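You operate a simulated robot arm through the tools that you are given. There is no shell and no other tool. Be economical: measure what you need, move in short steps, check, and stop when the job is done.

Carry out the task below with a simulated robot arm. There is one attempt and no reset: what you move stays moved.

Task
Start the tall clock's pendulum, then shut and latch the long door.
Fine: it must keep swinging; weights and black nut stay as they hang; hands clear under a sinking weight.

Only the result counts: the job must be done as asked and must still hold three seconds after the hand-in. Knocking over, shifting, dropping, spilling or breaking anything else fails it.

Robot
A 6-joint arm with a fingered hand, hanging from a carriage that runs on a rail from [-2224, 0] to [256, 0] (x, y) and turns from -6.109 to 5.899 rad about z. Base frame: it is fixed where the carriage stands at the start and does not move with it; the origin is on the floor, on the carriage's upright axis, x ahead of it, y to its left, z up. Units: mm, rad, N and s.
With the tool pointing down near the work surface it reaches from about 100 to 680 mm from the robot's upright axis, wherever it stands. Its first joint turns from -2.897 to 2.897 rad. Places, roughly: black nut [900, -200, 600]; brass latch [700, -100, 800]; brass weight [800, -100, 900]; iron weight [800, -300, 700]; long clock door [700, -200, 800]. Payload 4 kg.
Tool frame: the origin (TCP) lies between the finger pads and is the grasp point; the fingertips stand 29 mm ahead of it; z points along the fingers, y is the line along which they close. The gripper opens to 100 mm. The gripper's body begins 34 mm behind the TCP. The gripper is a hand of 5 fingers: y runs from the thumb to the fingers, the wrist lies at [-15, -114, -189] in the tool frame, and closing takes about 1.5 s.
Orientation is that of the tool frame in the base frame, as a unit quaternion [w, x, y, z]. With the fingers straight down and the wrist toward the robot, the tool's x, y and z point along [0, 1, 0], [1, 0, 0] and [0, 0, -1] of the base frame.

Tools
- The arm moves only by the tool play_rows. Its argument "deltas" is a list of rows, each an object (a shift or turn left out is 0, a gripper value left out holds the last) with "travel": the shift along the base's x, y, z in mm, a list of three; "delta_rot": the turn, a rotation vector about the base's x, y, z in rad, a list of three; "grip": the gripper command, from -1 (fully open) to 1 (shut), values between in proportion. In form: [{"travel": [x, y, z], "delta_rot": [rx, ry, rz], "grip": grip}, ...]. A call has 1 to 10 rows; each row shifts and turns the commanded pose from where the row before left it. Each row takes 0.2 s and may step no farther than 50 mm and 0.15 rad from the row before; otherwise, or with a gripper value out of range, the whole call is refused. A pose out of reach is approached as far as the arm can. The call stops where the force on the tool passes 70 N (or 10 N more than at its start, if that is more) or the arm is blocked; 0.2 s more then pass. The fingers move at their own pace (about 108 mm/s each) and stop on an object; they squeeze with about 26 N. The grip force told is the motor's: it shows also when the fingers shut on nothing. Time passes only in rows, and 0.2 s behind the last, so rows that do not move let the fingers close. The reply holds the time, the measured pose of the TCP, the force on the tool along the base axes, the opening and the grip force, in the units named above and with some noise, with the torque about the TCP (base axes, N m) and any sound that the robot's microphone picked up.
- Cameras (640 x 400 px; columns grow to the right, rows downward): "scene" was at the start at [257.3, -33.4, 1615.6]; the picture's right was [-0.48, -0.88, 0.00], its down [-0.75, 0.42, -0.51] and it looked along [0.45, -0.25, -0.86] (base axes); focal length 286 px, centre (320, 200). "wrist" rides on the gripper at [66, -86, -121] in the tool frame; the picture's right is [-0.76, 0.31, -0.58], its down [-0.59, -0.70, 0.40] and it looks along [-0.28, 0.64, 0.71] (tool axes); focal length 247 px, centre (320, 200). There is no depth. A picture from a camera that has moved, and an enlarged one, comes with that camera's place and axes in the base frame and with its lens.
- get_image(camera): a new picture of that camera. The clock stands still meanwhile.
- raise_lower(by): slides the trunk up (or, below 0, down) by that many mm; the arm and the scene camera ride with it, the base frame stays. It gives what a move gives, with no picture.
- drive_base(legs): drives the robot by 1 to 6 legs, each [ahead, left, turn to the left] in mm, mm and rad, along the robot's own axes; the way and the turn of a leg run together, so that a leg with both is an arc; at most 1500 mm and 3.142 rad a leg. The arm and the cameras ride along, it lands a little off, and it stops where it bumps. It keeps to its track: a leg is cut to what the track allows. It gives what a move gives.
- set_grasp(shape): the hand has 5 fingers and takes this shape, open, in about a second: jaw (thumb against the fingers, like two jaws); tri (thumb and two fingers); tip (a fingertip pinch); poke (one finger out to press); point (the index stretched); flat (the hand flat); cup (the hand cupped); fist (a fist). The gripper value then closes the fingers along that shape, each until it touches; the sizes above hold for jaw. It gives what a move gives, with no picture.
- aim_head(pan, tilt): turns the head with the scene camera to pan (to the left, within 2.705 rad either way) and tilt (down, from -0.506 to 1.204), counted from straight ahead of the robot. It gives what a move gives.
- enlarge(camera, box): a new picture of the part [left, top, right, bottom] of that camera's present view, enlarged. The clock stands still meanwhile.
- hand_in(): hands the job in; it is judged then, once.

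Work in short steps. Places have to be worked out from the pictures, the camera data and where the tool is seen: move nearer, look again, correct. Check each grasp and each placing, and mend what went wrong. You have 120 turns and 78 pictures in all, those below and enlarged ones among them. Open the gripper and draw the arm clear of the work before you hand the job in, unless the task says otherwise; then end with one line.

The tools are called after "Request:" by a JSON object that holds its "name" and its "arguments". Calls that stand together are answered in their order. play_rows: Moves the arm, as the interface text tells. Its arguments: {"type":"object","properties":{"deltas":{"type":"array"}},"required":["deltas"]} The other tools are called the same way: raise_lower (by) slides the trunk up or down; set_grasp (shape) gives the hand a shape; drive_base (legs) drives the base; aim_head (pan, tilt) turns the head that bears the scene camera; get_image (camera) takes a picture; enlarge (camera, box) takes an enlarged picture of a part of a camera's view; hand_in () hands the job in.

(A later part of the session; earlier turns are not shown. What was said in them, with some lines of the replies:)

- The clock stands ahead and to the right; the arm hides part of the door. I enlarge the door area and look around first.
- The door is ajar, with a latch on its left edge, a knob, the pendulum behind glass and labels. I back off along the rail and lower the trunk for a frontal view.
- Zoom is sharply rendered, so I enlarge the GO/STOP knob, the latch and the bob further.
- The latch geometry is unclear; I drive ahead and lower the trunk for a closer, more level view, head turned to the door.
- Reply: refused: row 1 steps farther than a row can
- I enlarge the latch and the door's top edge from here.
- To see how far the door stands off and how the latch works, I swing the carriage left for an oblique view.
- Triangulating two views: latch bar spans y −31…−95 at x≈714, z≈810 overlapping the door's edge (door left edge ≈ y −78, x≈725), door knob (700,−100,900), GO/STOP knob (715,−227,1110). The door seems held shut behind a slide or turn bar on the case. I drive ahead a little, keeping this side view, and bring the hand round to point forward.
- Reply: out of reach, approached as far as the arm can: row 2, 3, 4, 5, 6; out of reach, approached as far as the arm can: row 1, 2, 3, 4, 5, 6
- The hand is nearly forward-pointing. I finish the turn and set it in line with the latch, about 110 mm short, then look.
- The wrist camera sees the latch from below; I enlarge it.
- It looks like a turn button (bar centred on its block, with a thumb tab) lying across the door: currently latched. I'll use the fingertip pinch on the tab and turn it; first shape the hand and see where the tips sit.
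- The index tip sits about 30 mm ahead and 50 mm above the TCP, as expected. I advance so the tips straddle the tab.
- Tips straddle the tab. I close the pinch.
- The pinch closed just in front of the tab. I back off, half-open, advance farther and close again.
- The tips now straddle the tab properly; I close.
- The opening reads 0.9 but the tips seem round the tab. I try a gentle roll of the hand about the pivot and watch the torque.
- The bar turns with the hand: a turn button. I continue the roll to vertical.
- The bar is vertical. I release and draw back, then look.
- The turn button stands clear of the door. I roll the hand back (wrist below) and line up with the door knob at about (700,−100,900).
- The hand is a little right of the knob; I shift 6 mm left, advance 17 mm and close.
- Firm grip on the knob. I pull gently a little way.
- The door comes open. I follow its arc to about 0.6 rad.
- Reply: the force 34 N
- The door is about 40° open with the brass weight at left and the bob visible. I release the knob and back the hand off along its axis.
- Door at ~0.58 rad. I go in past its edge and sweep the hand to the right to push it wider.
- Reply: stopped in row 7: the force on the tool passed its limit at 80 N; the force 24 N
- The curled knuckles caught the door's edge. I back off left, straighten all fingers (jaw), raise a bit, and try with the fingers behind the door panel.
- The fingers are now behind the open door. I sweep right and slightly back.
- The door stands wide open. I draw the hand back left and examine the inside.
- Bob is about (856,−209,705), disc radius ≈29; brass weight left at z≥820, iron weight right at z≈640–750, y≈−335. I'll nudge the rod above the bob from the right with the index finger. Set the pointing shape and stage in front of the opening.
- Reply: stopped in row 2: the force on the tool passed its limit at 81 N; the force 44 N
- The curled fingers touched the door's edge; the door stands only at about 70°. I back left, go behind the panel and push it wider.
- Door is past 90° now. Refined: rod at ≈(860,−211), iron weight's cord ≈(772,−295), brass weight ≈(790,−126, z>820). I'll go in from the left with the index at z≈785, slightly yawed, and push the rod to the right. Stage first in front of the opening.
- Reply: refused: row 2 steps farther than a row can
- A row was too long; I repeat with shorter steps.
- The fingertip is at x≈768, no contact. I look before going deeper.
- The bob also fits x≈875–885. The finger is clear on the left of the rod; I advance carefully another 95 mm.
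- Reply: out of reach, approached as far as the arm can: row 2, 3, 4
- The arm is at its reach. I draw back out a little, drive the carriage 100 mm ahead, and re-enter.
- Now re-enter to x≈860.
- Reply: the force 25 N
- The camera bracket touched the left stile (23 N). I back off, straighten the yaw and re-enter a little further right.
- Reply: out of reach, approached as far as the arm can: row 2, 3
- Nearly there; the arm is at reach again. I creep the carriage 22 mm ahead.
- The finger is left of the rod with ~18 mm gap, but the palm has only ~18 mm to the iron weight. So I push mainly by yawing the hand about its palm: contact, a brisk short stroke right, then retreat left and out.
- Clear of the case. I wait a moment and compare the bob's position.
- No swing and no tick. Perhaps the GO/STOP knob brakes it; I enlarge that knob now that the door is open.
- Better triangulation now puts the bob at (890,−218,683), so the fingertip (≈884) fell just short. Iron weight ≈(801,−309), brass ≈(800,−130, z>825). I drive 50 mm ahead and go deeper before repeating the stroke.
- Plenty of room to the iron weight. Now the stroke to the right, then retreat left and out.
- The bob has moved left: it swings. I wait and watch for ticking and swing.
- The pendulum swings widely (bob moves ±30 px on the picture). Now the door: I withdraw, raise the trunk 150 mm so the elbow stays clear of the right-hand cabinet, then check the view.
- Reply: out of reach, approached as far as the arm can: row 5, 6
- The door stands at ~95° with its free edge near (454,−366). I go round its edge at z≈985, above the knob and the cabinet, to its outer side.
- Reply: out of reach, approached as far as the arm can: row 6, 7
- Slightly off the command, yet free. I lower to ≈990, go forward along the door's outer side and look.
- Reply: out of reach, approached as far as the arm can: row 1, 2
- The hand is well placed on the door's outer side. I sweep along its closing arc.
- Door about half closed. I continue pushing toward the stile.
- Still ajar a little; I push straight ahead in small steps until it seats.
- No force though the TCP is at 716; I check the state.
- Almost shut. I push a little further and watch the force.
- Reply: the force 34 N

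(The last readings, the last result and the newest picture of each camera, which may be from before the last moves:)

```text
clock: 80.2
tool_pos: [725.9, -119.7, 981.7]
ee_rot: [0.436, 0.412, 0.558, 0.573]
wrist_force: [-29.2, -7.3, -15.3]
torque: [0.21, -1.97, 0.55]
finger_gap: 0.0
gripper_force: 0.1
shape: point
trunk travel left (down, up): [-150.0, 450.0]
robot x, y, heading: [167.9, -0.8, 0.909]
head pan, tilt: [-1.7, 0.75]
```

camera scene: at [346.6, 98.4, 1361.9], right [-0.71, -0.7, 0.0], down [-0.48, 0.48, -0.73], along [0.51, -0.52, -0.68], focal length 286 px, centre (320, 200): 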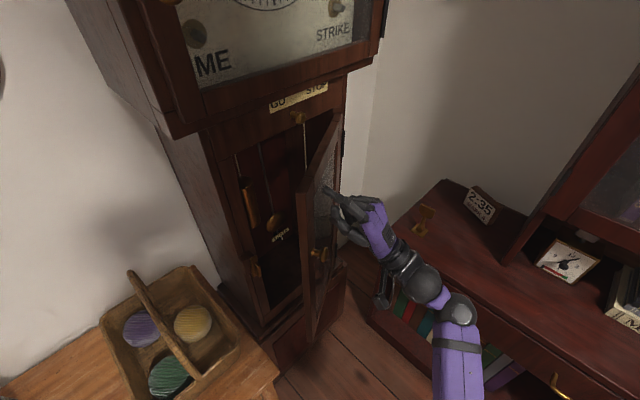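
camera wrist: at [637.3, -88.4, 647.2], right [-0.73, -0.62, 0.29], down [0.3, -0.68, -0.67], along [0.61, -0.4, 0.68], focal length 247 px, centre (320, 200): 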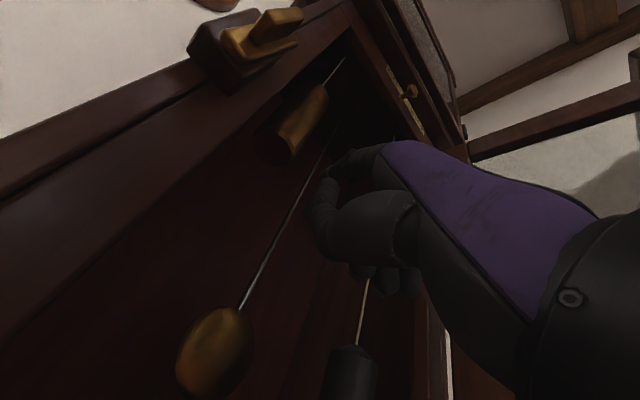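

Seated at ~29 N. I withdraw, bring the base and trunk back to where the latch was worked, and look at the door.

Request:
{"name": "play_rows", "arguments": {"deltas": [{"travel": [-30, 0, 0]}, {"travel": [-40, 0, 0]}, {"travel": [-40, 0, 0]}, {"travel": [-40, 0, 0]}]}}

Request:
{"name": "drive_base", "arguments": {"legs": [[-102.6, 132, 0]]}}

Request:
{"name": "raise_lower", "arguments": {"by": -150}}

Request:
{"name": "aim_head", "arguments": {"pan": -1.349, "tilt": 0.5}}

Request:
{"name": "set_grasp", "arguments": {"shape": "tip"}}

Request:
{"name": "play_rows", "arguments": {"deltas": [{"delta_rot": [0, 0, -0.14], "grip": 0.4}, {"delta_rot": [0, 0, -0.15]}, {"travel": [10, 6, 0], "delta_rot": [-0.14, 0, 0]}, {"travel": [10, 6, 0], "delta_rot": [-0.14, 0, 0]}, {"travel": [10, 6, 0], "delta_rot": [-0.14, 0, 0]}, {"travel": [10, 6, 0], "delta_rot": [-0.14, 0, 0]}, {"travel": [10, 6, -5], "delta_rot": [-0.14, 0, 0]}, {"travel": [10, 6, -5], "delta_rot": [-0.14, 0, 0]}, {"travel": [10, 6, -5], "delta_rot": [-0.14, 0, 0]}, {"travel": [10, 6, -5], "delta_rot": [-0.14, 0, 0]}]}}

```text
clock: 81.2
tool_pos: [580.4, -119.2, 984.5]
ee_rot: [0.436, 0.411, 0.558, 0.574]
wrist_force: [-1.3, -0.3, 0.8]
torque: [-0.01, 0.01, 0.0]
finger_gap: 0.0
gripper_force: 0.0
shape: point
trunk travel left (down, up): [-150.0, 450.0]
robot x, y, heading: [168.6, 0.8, 0.906]
head pan, tilt: [-1.7, 0.75]
```

```text
clock: 82.7
tool_pos: [414.1, -118.5, 984.2]
ee_rot: [0.437, 0.41, 0.557, 0.574]
wrist_force: [-0.3, 0.0, 0.7]
torque: [0.03, -0.01, 0.02]
finger_gap: 0.0
gripper_force: 0.1
shape: point
trunk travel left (down, up): [-150.0, 450.0]
robot x, y, heading: [1.0, 0.8, 0.91]
head pan, tilt: [-1.7, 0.75]
```

```text
clock: 84.4
tool_pos: [414.6, -119.5, 835.8]
ee_rot: [0.438, 0.411, 0.557, 0.574]
wrist_force: [-0.4, 0.0, 0.5]
torque: [-0.02, -0.02, 0.01]
finger_gap: 0.1
gripper_force: 0.0
shape: point
trunk travel left (down, up): [0.0, 600.0]
robot x, y, heading: [-0.8, 2.8, 0.904]
head pan, tilt: [-1.7, 0.75]
```

```text
clock: 85.2
tool_pos: [414.0, -119.0, 834.6]
ee_rot: [0.437, 0.411, 0.557, 0.574]
wrist_force: [-0.9, 0.7, -0.1]
torque: [-0.04, 0.02, -0.01]
finger_gap: 0.1
gripper_force: 0.1
shape: point
trunk travel left (down, up): [0.0, 600.0]
robot x, y, heading: [0.6, 1.5, 0.909]
head pan, tilt: [-1.349, 0.499]
```

```text
clock: 86.1
tool_pos: [413.3, -119.2, 835.2]
ee_rot: [0.436, 0.409, 0.558, 0.575]
wrist_force: [-0.1, 0.0, 0.1]
torque: [0.01, -0.04, 0.03]
finger_gap: 100.0
gripper_force: 0.1
shape: tip
trunk travel left (down, up): [0.0, 600.0]
robot x, y, heading: [0.4, -1.7, 0.907]
head pan, tilt: [-1.349, 0.499]
```

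```text
clock: 88.3
tool_pos: [494.9, -71.0, 815.3]
ee_rot: [0.695, 0.137, 0.686, 0.166]
wrist_force: [-0.3, 0.3, 0.1]
torque: [0.02, -0.02, 0.0]
finger_gap: 30.2
gripper_force: 0.0
shape: tip
trunk travel left (down, up): [0.0, 600.0]
robot x, y, heading: [-0.4, -2.6, 0.907]
head pan, tilt: [-1.349, 0.499]
```

Three more roll steps and approach to 90 mm short of the latch, then look.

Request:
{"name": "play_rows", "arguments": {"deltas": [{"travel": [35, 3, -6], "delta_rot": [-0.143, 0.004, -0.014]}, {"travel": [35, 3, -6], "delta_rot": [-0.143, 0.004, -0.014]}, {"travel": [35, 2, -5], "delta_rot": [-0.143, 0.004, -0.013]}]}}

Request:
{"name": "enlarge", "arguments": {"camera": "scene", "box": [260, 100, 400, 300]}}

```text
clock: 89.1
tool_pos: [601.0, -62.6, 798.3]
ee_rot: [0.708, 0.001, 0.706, 0.0]
wrist_force: [0.8, -0.3, 0.2]
torque: [-0.01, 0.02, 0.01]
finger_gap: 30.2
gripper_force: 0.1
shape: tip
trunk travel left (down, up): [0.0, 600.0]
robot x, y, heading: [2.3, 4.2, 0.905]
head pan, tilt: [-1.349, 0.499]
```

```text
2.00 times, centred on (330, 200) of scene
camera zoom: at [204.7, 118.4, 1234.0], right [-0.43, -0.9, 0.0], down [-0.43, 0.2, -0.88], along [0.8, -0.37, -0.48], focal length 571 px, centre (300, 200)
```

zoom: 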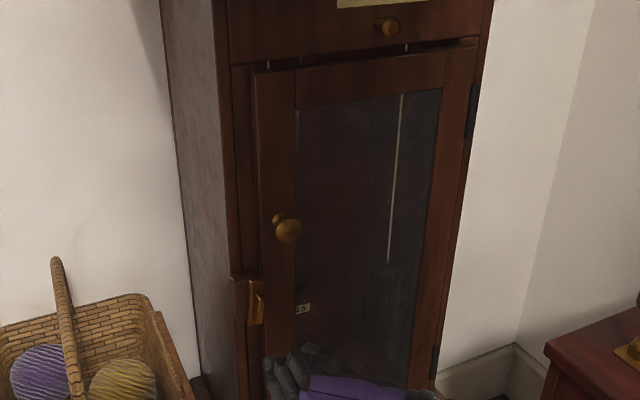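

The door looks as it did originally (knob at x≈705) and the pendulum is still swinging widely. I advance onto the vertical tab and pinch it.

Request:
{"name": "play_rows", "arguments": {"deltas": [{"travel": [30, 0, 0]}, {"travel": [30, 0, 0]}, {"travel": [20, 0, 0]}, {"travel": [9, 0, 0]}, {"grip": 1}, {}, {}, {}]}}

Request:
{"name": "enlarge", "arguments": {"camera": "scene", "box": [260, 200, 360, 300]}}

```text
clock: 90.9
tool_pos: [689.8, -62.4, 798.2]
ee_rot: [0.708, 0.002, 0.706, 0.002]
wrist_force: [1.7, -0.7, 1.8]
torque: [0.02, -0.01, -0.03]
finger_gap: 1.9
gripper_force: 26.0
shape: tip
trunk travel left (down, up): [0.0, 600.0]
robot x, y, heading: [0.5, 0.6, 0.914]
head pan, tilt: [-1.349, 0.499]
```

```text
4.00 times, centred on (310, 250) of scene
camera zoom: at [204.1, 118.3, 1233.9], right [-0.43, -0.9, 0.0], down [-0.43, 0.2, -0.88], along [0.79, -0.37, -0.48], focal length 1142 px, centre (360, 0)
```

zoom: 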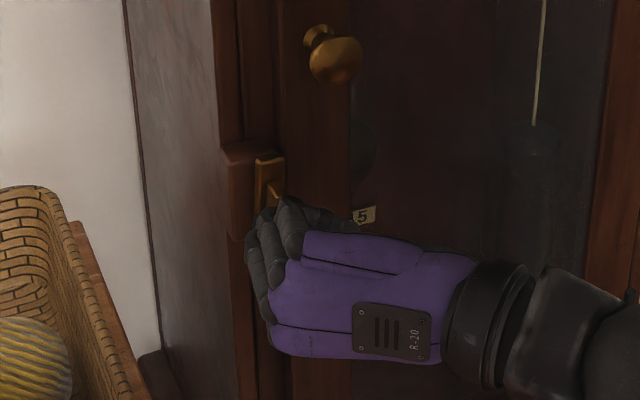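

The tab is between the tips. I roll back +π/2 to bring the bar across the door.

Request:
{"name": "play_rows", "arguments": {"deltas": [{"delta_rot": [0.142, 0, 0]}, {"delta_rot": [0.142, 0, 0]}, {"delta_rot": [0.142, 0, 0]}, {"delta_rot": [0.142, 0, 0]}, {"delta_rot": [0.142, 0, 0]}, {"delta_rot": [0.142, 0, 0]}, {"delta_rot": [0.142, 0, 0]}, {"delta_rot": [0.142, 0, 0]}, {"delta_rot": [0.142, 0, 0]}, {"delta_rot": [0.142, 0, 0]}]}}

Request:
{"name": "play_rows", "arguments": {"deltas": [{"delta_rot": [0.14, 0, 0]}, {}]}}

Request:
{"name": "enlarge", "arguments": {"camera": "scene", "box": [260, 200, 360, 300]}}

```text
clock: 93.1
tool_pos: [690.1, -59.6, 799.6]
ee_rot: [0.535, 0.461, 0.534, 0.465]
wrist_force: [9.0, 12.3, -0.7]
torque: [-0.04, -0.11, 0.43]
finger_gap: 0.0
gripper_force: 25.8
shape: tip
trunk travel left (down, up): [0.0, 600.0]
robot x, y, heading: [-2.0, -1.5, 0.907]
head pan, tilt: [-1.349, 0.499]
```

```text
clock: 93.7
tool_pos: [687.0, -67.0, 798.5]
ee_rot: [0.503, 0.501, 0.498, 0.497]
wrist_force: [-3.3, -6.5, -0.8]
torque: [0.08, -0.01, -0.12]
finger_gap: 0.0
gripper_force: 25.8
shape: tip
trunk travel left (down, up): [0.0, 600.0]
robot x, y, heading: [-0.2, 4.0, 0.91]
head pan, tilt: [-1.349, 0.499]
```

```text
4.00 times, centred on (310, 250) of scene
camera zoom: at [203.4, 118.4, 1233.8], right [-0.43, -0.9, 0.0], down [-0.43, 0.2, -0.88], along [0.79, -0.37, -0.48], focal length 1142 px, centre (360, 0)
```

zoom: 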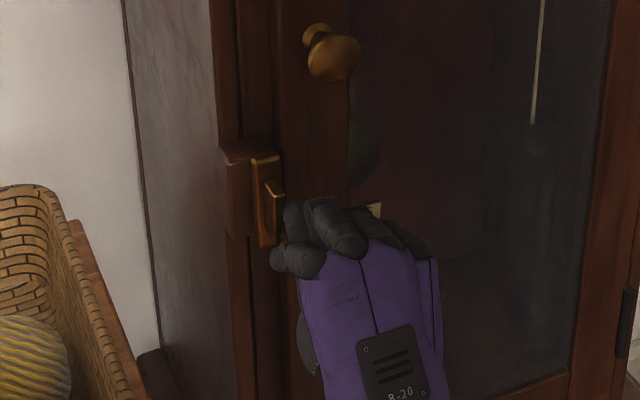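

The pinch slipped off, bar still vertical; comparing the knob, the door sits ~7 mm proud so the bar fouls it. I push the stile in firmly with the closed tips beside the latch.

Request:
{"name": "play_rows", "arguments": {"deltas": [{"travel": [-25, 0, 0]}, {"travel": [0, -38, 12]}, {"travel": [25, 0, 0]}, {"travel": [10, 0, 0]}, {"travel": [6, 0, 0]}, {"travel": [5, 0, 0]}, {"travel": [5, 0, 0]}, {"travel": [5, 0, 0]}, {"travel": [5, 0, 0]}]}}

```text
clock: 95.7
tool_pos: [716.4, -102.1, 806.4]
ee_rot: [0.501, 0.501, 0.502, 0.497]
wrist_force: [-32.5, -3.3, -8.3]
torque: [0.05, -0.4, -0.1]
finger_gap: 0.0
gripper_force: 25.6
shape: tip
trunk travel left (down, up): [0.0, 600.0]
robot x, y, heading: [1.0, -2.3, 0.913]
head pan, tilt: [-1.349, 0.499]
```

32 N of resistance; a bit more, then draw back to see whether the door stays in.

Request:
{"name": "play_rows", "arguments": {"deltas": [{"travel": [4, 0, 0]}, {"travel": [3, 0, 0]}, {}]}}

Request:
{"name": "play_rows", "arguments": {"deltas": [{"travel": [-30, 0, 0]}, {"travel": [-35, 0, 0]}, {"travel": [-20, -20, -30]}]}}

Request:
{"name": "enlarge", "arguments": {"camera": "scene", "box": [260, 180, 360, 280]}}

```text
clock: 96.5
tool_pos: [718.3, -102.5, 805.9]
ee_rot: [0.502, 0.5, 0.5, 0.498]
wrist_force: [-59.0, -3.9, 4.6]
torque: [0.14, -0.08, 0.22]
finger_gap: 0.0
gripper_force: 25.8
shape: tip
trunk travel left (down, up): [0.0, 600.0]
robot x, y, heading: [3.8, -2.3, 0.912]
head pan, tilt: [-1.349, 0.499]
```

```text
clock: 97.3
tool_pos: [646.5, -121.8, 780.3]
ee_rot: [0.501, 0.499, 0.502, 0.498]
wrist_force: [0.4, 0.0, -0.4]
torque: [0.01, -0.03, 0.0]
finger_gap: 0.0
gripper_force: 26.3
shape: tip
trunk travel left (down, up): [0.0, 600.0]
robot x, y, heading: [0.1, -2.8, 0.909]
head pan, tilt: [-1.349, 0.499]
```

```text
4.00 times, centred on (310, 230) of scene
camera zoom: at [203.4, 118.2, 1233.7], right [-0.43, -0.9, 0.0], down [-0.43, 0.2, -0.88], along [0.79, -0.37, -0.48], focal length 1142 px, centre (360, 80)
```

zoom: 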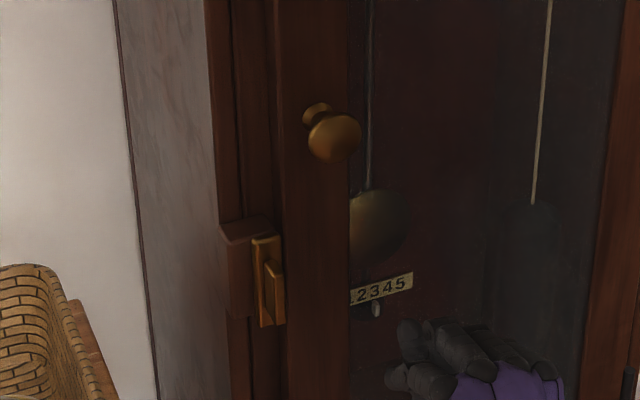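

Compared with the just-unlatched picture, the knob-to-latch spacing matches, so the door is home; the earlier pinch simply was too shallow. I roll again, open wider (40 mm) and grip the bar's own sides more deeply.

Request:
{"name": "play_rows", "arguments": {"deltas": [{"travel": [-10, 10, 5], "delta_rot": [-0.143, 0, 0], "grip": 0.2}, {"travel": [-10, 10, 5], "delta_rot": [-0.143, 0, 0]}, {"travel": [0, 10, 5], "delta_rot": [-0.143, 0, 0]}, {"travel": [0, 10, 5], "delta_rot": [-0.143, 0, 0]}, {"travel": [0, 10, 2], "delta_rot": [-0.143, 0, 0]}, {"travel": [0, 10, 0], "delta_rot": [-0.143, 0, 0]}, {"delta_rot": [-0.143, 0, 0]}, {"delta_rot": [-0.143, 0, 0]}, {"delta_rot": [-0.143, 0, 0]}, {"delta_rot": [-0.143, 0, 0]}]}}

Request:
{"name": "play_rows", "arguments": {"deltas": [{"delta_rot": [-0.141, 0, 0]}, {"travel": [30, 0, 0]}, {"travel": [25, 0, 0]}, {"travel": [12, 0, 0]}, {"travel": [5, 0, 0]}]}}

```text
clock: 99.5
tool_pos: [627.3, -62.7, 802.2]
ee_rot: [0.706, 0.049, 0.705, 0.047]
wrist_force: [-0.4, 0.1, 0.8]
torque: [0.0, 0.03, -0.03]
finger_gap: 39.5
gripper_force: 0.1
shape: tip
trunk travel left (down, up): [0.0, 600.0]
robot x, y, heading: [0.4, 2.4, 0.909]
head pan, tilt: [-1.349, 0.499]
```

```text
clock: 100.7
tool_pos: [699.9, -61.1, 803.2]
ee_rot: [0.708, -0.002, 0.706, -0.002]
wrist_force: [-0.7, -0.2, 0.1]
torque: [-0.02, 0.0, 0.01]
finger_gap: 39.6
gripper_force: 0.0
shape: tip
trunk travel left (down, up): [0.0, 600.0]
robot x, y, heading: [-4.5, 0.7, 0.912]
head pan, tilt: [-1.349, 0.499]
```

No contact yet; I close.

Request:
{"name": "play_rows", "arguments": {"deltas": [{"travel": [0, 0, -2], "grip": 1}, {}, {}, {}]}}

```text
clock: 101.7
tool_pos: [699.7, -61.2, 800.6]
ee_rot: [0.708, -0.002, 0.706, -0.003]
wrist_force: [1.8, -1.4, 3.2]
torque: [0.05, -0.05, -0.03]
finger_gap: 11.6
gripper_force: 26.2
shape: tip
trunk travel left (down, up): [0.0, 600.0]
robot x, y, heading: [1.7, 3.6, 0.914]
head pan, tilt: [-1.349, 0.499]
```

A solid 11.6 mm grip now (the tab). I roll +π/2.

Request:
{"name": "play_rows", "arguments": {"deltas": [{"delta_rot": [0.142, 0, 0]}, {"delta_rot": [0.142, 0, 0]}, {"delta_rot": [0.142, 0, 0]}, {"delta_rot": [0.142, 0, 0]}, {"delta_rot": [0.142, 0, 0]}, {"delta_rot": [0.142, 0, 0]}, {"delta_rot": [0.142, 0, 0]}, {"delta_rot": [0.142, 0, 0]}, {"delta_rot": [0.142, 0, 0]}, {"delta_rot": [0.142, 0, 0]}]}}

Request:
{"name": "play_rows", "arguments": {"deltas": [{"delta_rot": [0.146, 0, 0]}, {}]}}

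Request:
{"name": "enlarge", "arguments": {"camera": "scene", "box": [260, 180, 360, 280]}}

```text
clock: 103.9
tool_pos: [698.3, -59.8, 801.3]
ee_rot: [0.537, 0.459, 0.537, 0.461]
wrist_force: [4.0, 7.0, 2.4]
torque: [-0.05, -0.02, 0.18]
finger_gap: 8.0
gripper_force: 25.9
shape: tip
trunk travel left (down, up): [0.0, 600.0]
robot x, y, heading: [1.0, -0.7, 0.908]
head pan, tilt: [-1.349, 0.499]
```

```text
clock: 104.5
tool_pos: [698.5, -59.1, 801.5]
ee_rot: [0.502, 0.498, 0.501, 0.499]
wrist_force: [2.4, 6.7, 6.9]
torque: [-0.01, -0.12, 0.15]
finger_gap: 8.0
gripper_force: 25.9
shape: tip
trunk travel left (down, up): [0.0, 600.0]
robot x, y, heading: [-0.1, 2.0, 0.909]
head pan, tilt: [-1.349, 0.499]
```

```text
4.00 times, centred on (310, 230) of scene
camera zoom: at [204.5, 119.6, 1234.2], right [-0.43, -0.9, 0.0], down [-0.43, 0.2, -0.88], along [0.79, -0.37, -0.48], focal length 1142 px, centre (360, 80)
```

zoom: 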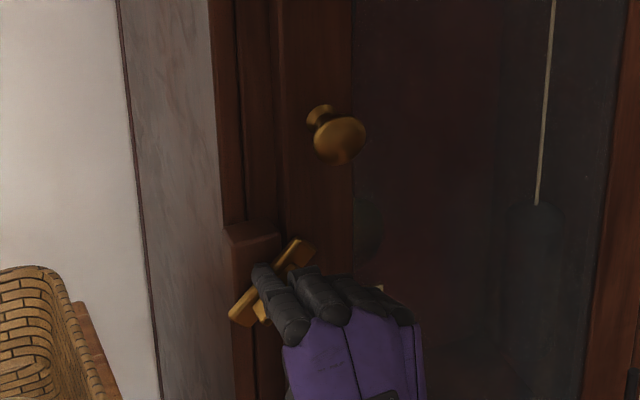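

The bar is about halfway down (the tips slipped partly). I keep rolling another 0.7 rad with the grip on.

Request:
{"name": "play_rows", "arguments": {"deltas": [{"delta_rot": [0.14, 0, 0]}, {"delta_rot": [0.14, 0, 0]}, {"delta_rot": [0.14, 0, 0]}, {"delta_rot": [0.14, 0, 0]}, {"delta_rot": [0.14, 0, 0]}, {"delta_rot": [0.14, 0, 0]}]}}

Request:
{"name": "enlarge", "arguments": {"camera": "scene", "box": [260, 180, 360, 280]}}

```text
clock: 105.9
tool_pos: [699.1, -61.1, 803.6]
ee_rot: [0.255, 0.658, 0.253, 0.661]
wrist_force: [-2.2, 3.0, 20.4]
torque: [-0.14, -0.44, 0.06]
finger_gap: 8.2
gripper_force: 25.8
shape: tip
trunk travel left (down, up): [0.0, 600.0]
robot x, y, heading: [-0.0, 3.6, 0.909]
head pan, tilt: [-1.349, 0.499]
```

```text
4.00 times, centred on (310, 230) of scene
camera zoom: at [204.9, 118.6, 1234.3], right [-0.43, -0.9, 0.0], down [-0.43, 0.2, -0.88], along [0.8, -0.37, -0.48], focal length 1142 px, centre (360, 80)
```

zoom: 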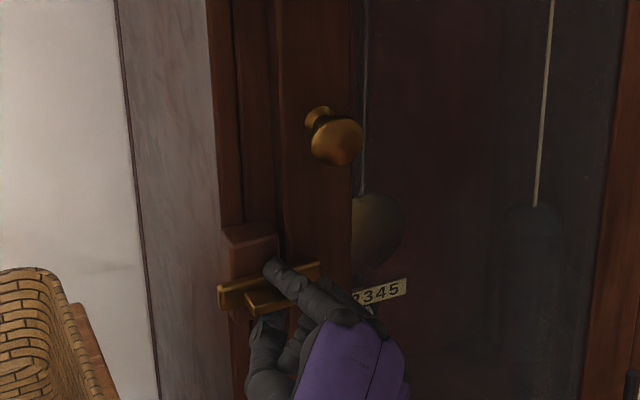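

The bar lies horizontal across the door edge, as at the start, and the pendulum swings on. I open and draw back straight.

Request:
{"name": "play_rows", "arguments": {"deltas": [{"grip": 0.3}, {}, {}, {"travel": [-20, 0, 0]}, {"travel": [-35, 0, 0]}, {"travel": [-40, -15, 0]}, {"travel": [-45, -20, 0]}, {"travel": [-45, -20, 0]}]}}

Request:
{"name": "enlarge", "arguments": {"camera": "scene", "box": [260, 180, 360, 280]}}

```text
clock: 107.7
tool_pos: [512.0, -118.8, 800.2]
ee_rot: [0.256, 0.661, 0.255, 0.658]
wrist_force: [-0.2, 0.4, 0.0]
torque: [0.01, -0.03, 0.02]
finger_gap: 35.1
gripper_force: 0.0
shape: tip
trunk travel left (down, up): [0.0, 600.0]
robot x, y, heading: [-2.8, -1.7, 0.908]
head pan, tilt: [-1.349, 0.499]
```

```text
4.00 times, centred on (310, 230) of scene
camera zoom: at [202.4, 118.3, 1233.6], right [-0.43, -0.9, 0.0], down [-0.43, 0.2, -0.88], along [0.79, -0.37, -0.48], focal length 1142 px, centre (360, 80)
```

zoom: 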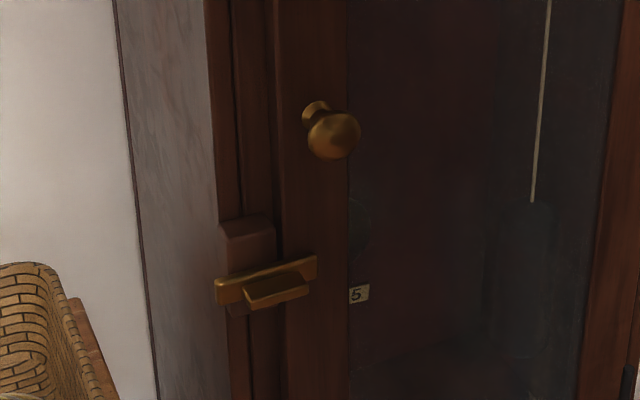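

Door latched as at the start, and after 43 s the bob still reaches full swing ("5" at the stile). I open the hand fully and drive back clear.

Request:
{"name": "play_rows", "arguments": {"deltas": [{"grip": -1}, {}, {}, {}]}}

Request:
{"name": "drive_base", "arguments": {"legs": [[-123, 158, 0]]}}

Request:
{"name": "get_image", "arguments": {"camera": "scene"}}

```text
clock: 108.7
tool_pos: [514.1, -117.8, 798.9]
ee_rot: [0.256, 0.66, 0.255, 0.658]
wrist_force: [-0.5, -0.1, -0.2]
torque: [0.01, 0.01, -0.01]
finger_gap: 100.0
gripper_force: 0.0
shape: tip
trunk travel left (down, up): [0.0, 600.0]
robot x, y, heading: [2.5, 0.7, 0.905]
head pan, tilt: [-1.349, 0.499]
```

```text
clock: 110.3
tool_pos: [312.5, -117.8, 798.4]
ee_rot: [0.256, 0.66, 0.256, 0.658]
wrist_force: [-0.6, 0.3, 0.1]
torque: [-0.02, -0.01, 0.0]
finger_gap: 99.8
gripper_force: 0.1
shape: tip
trunk travel left (down, up): [0.0, 600.0]
robot x, y, heading: [-199.1, -1.2, 0.911]
head pan, tilt: [-1.349, 0.499]
```

```text
1 pictures are left
camera scene: at [3.1, 118.3, 1233.7], right [-0.43, -0.9, 0.0], down [-0.43, 0.2, -0.88], along [0.79, -0.37, -0.48], focal length 286 px, centre (320, 200)
```

scene: 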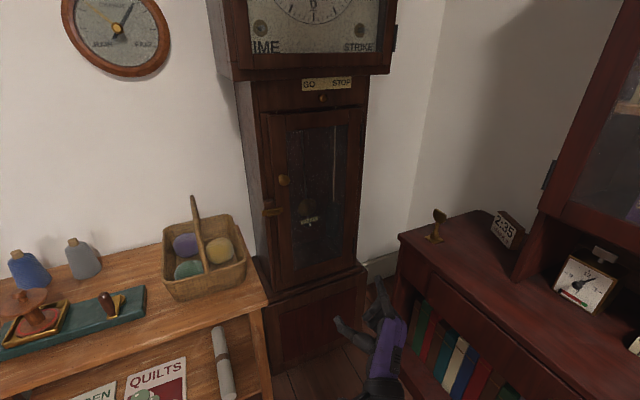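

Everything is in place: the door is shut and latched, the pendulum is swinging, and the surroundings are undisturbed. I hand in.

Request:
{"name": "hand_in", "arguments": {}}

```text
The job is handed in.
```

The pendulum was still swinging about 45 s after I started it, the long door is shut and latched, and the weights and black nut look as they did at the start. No ticking was picked up by the microphone, and I left the GO/STOP knob as it was.
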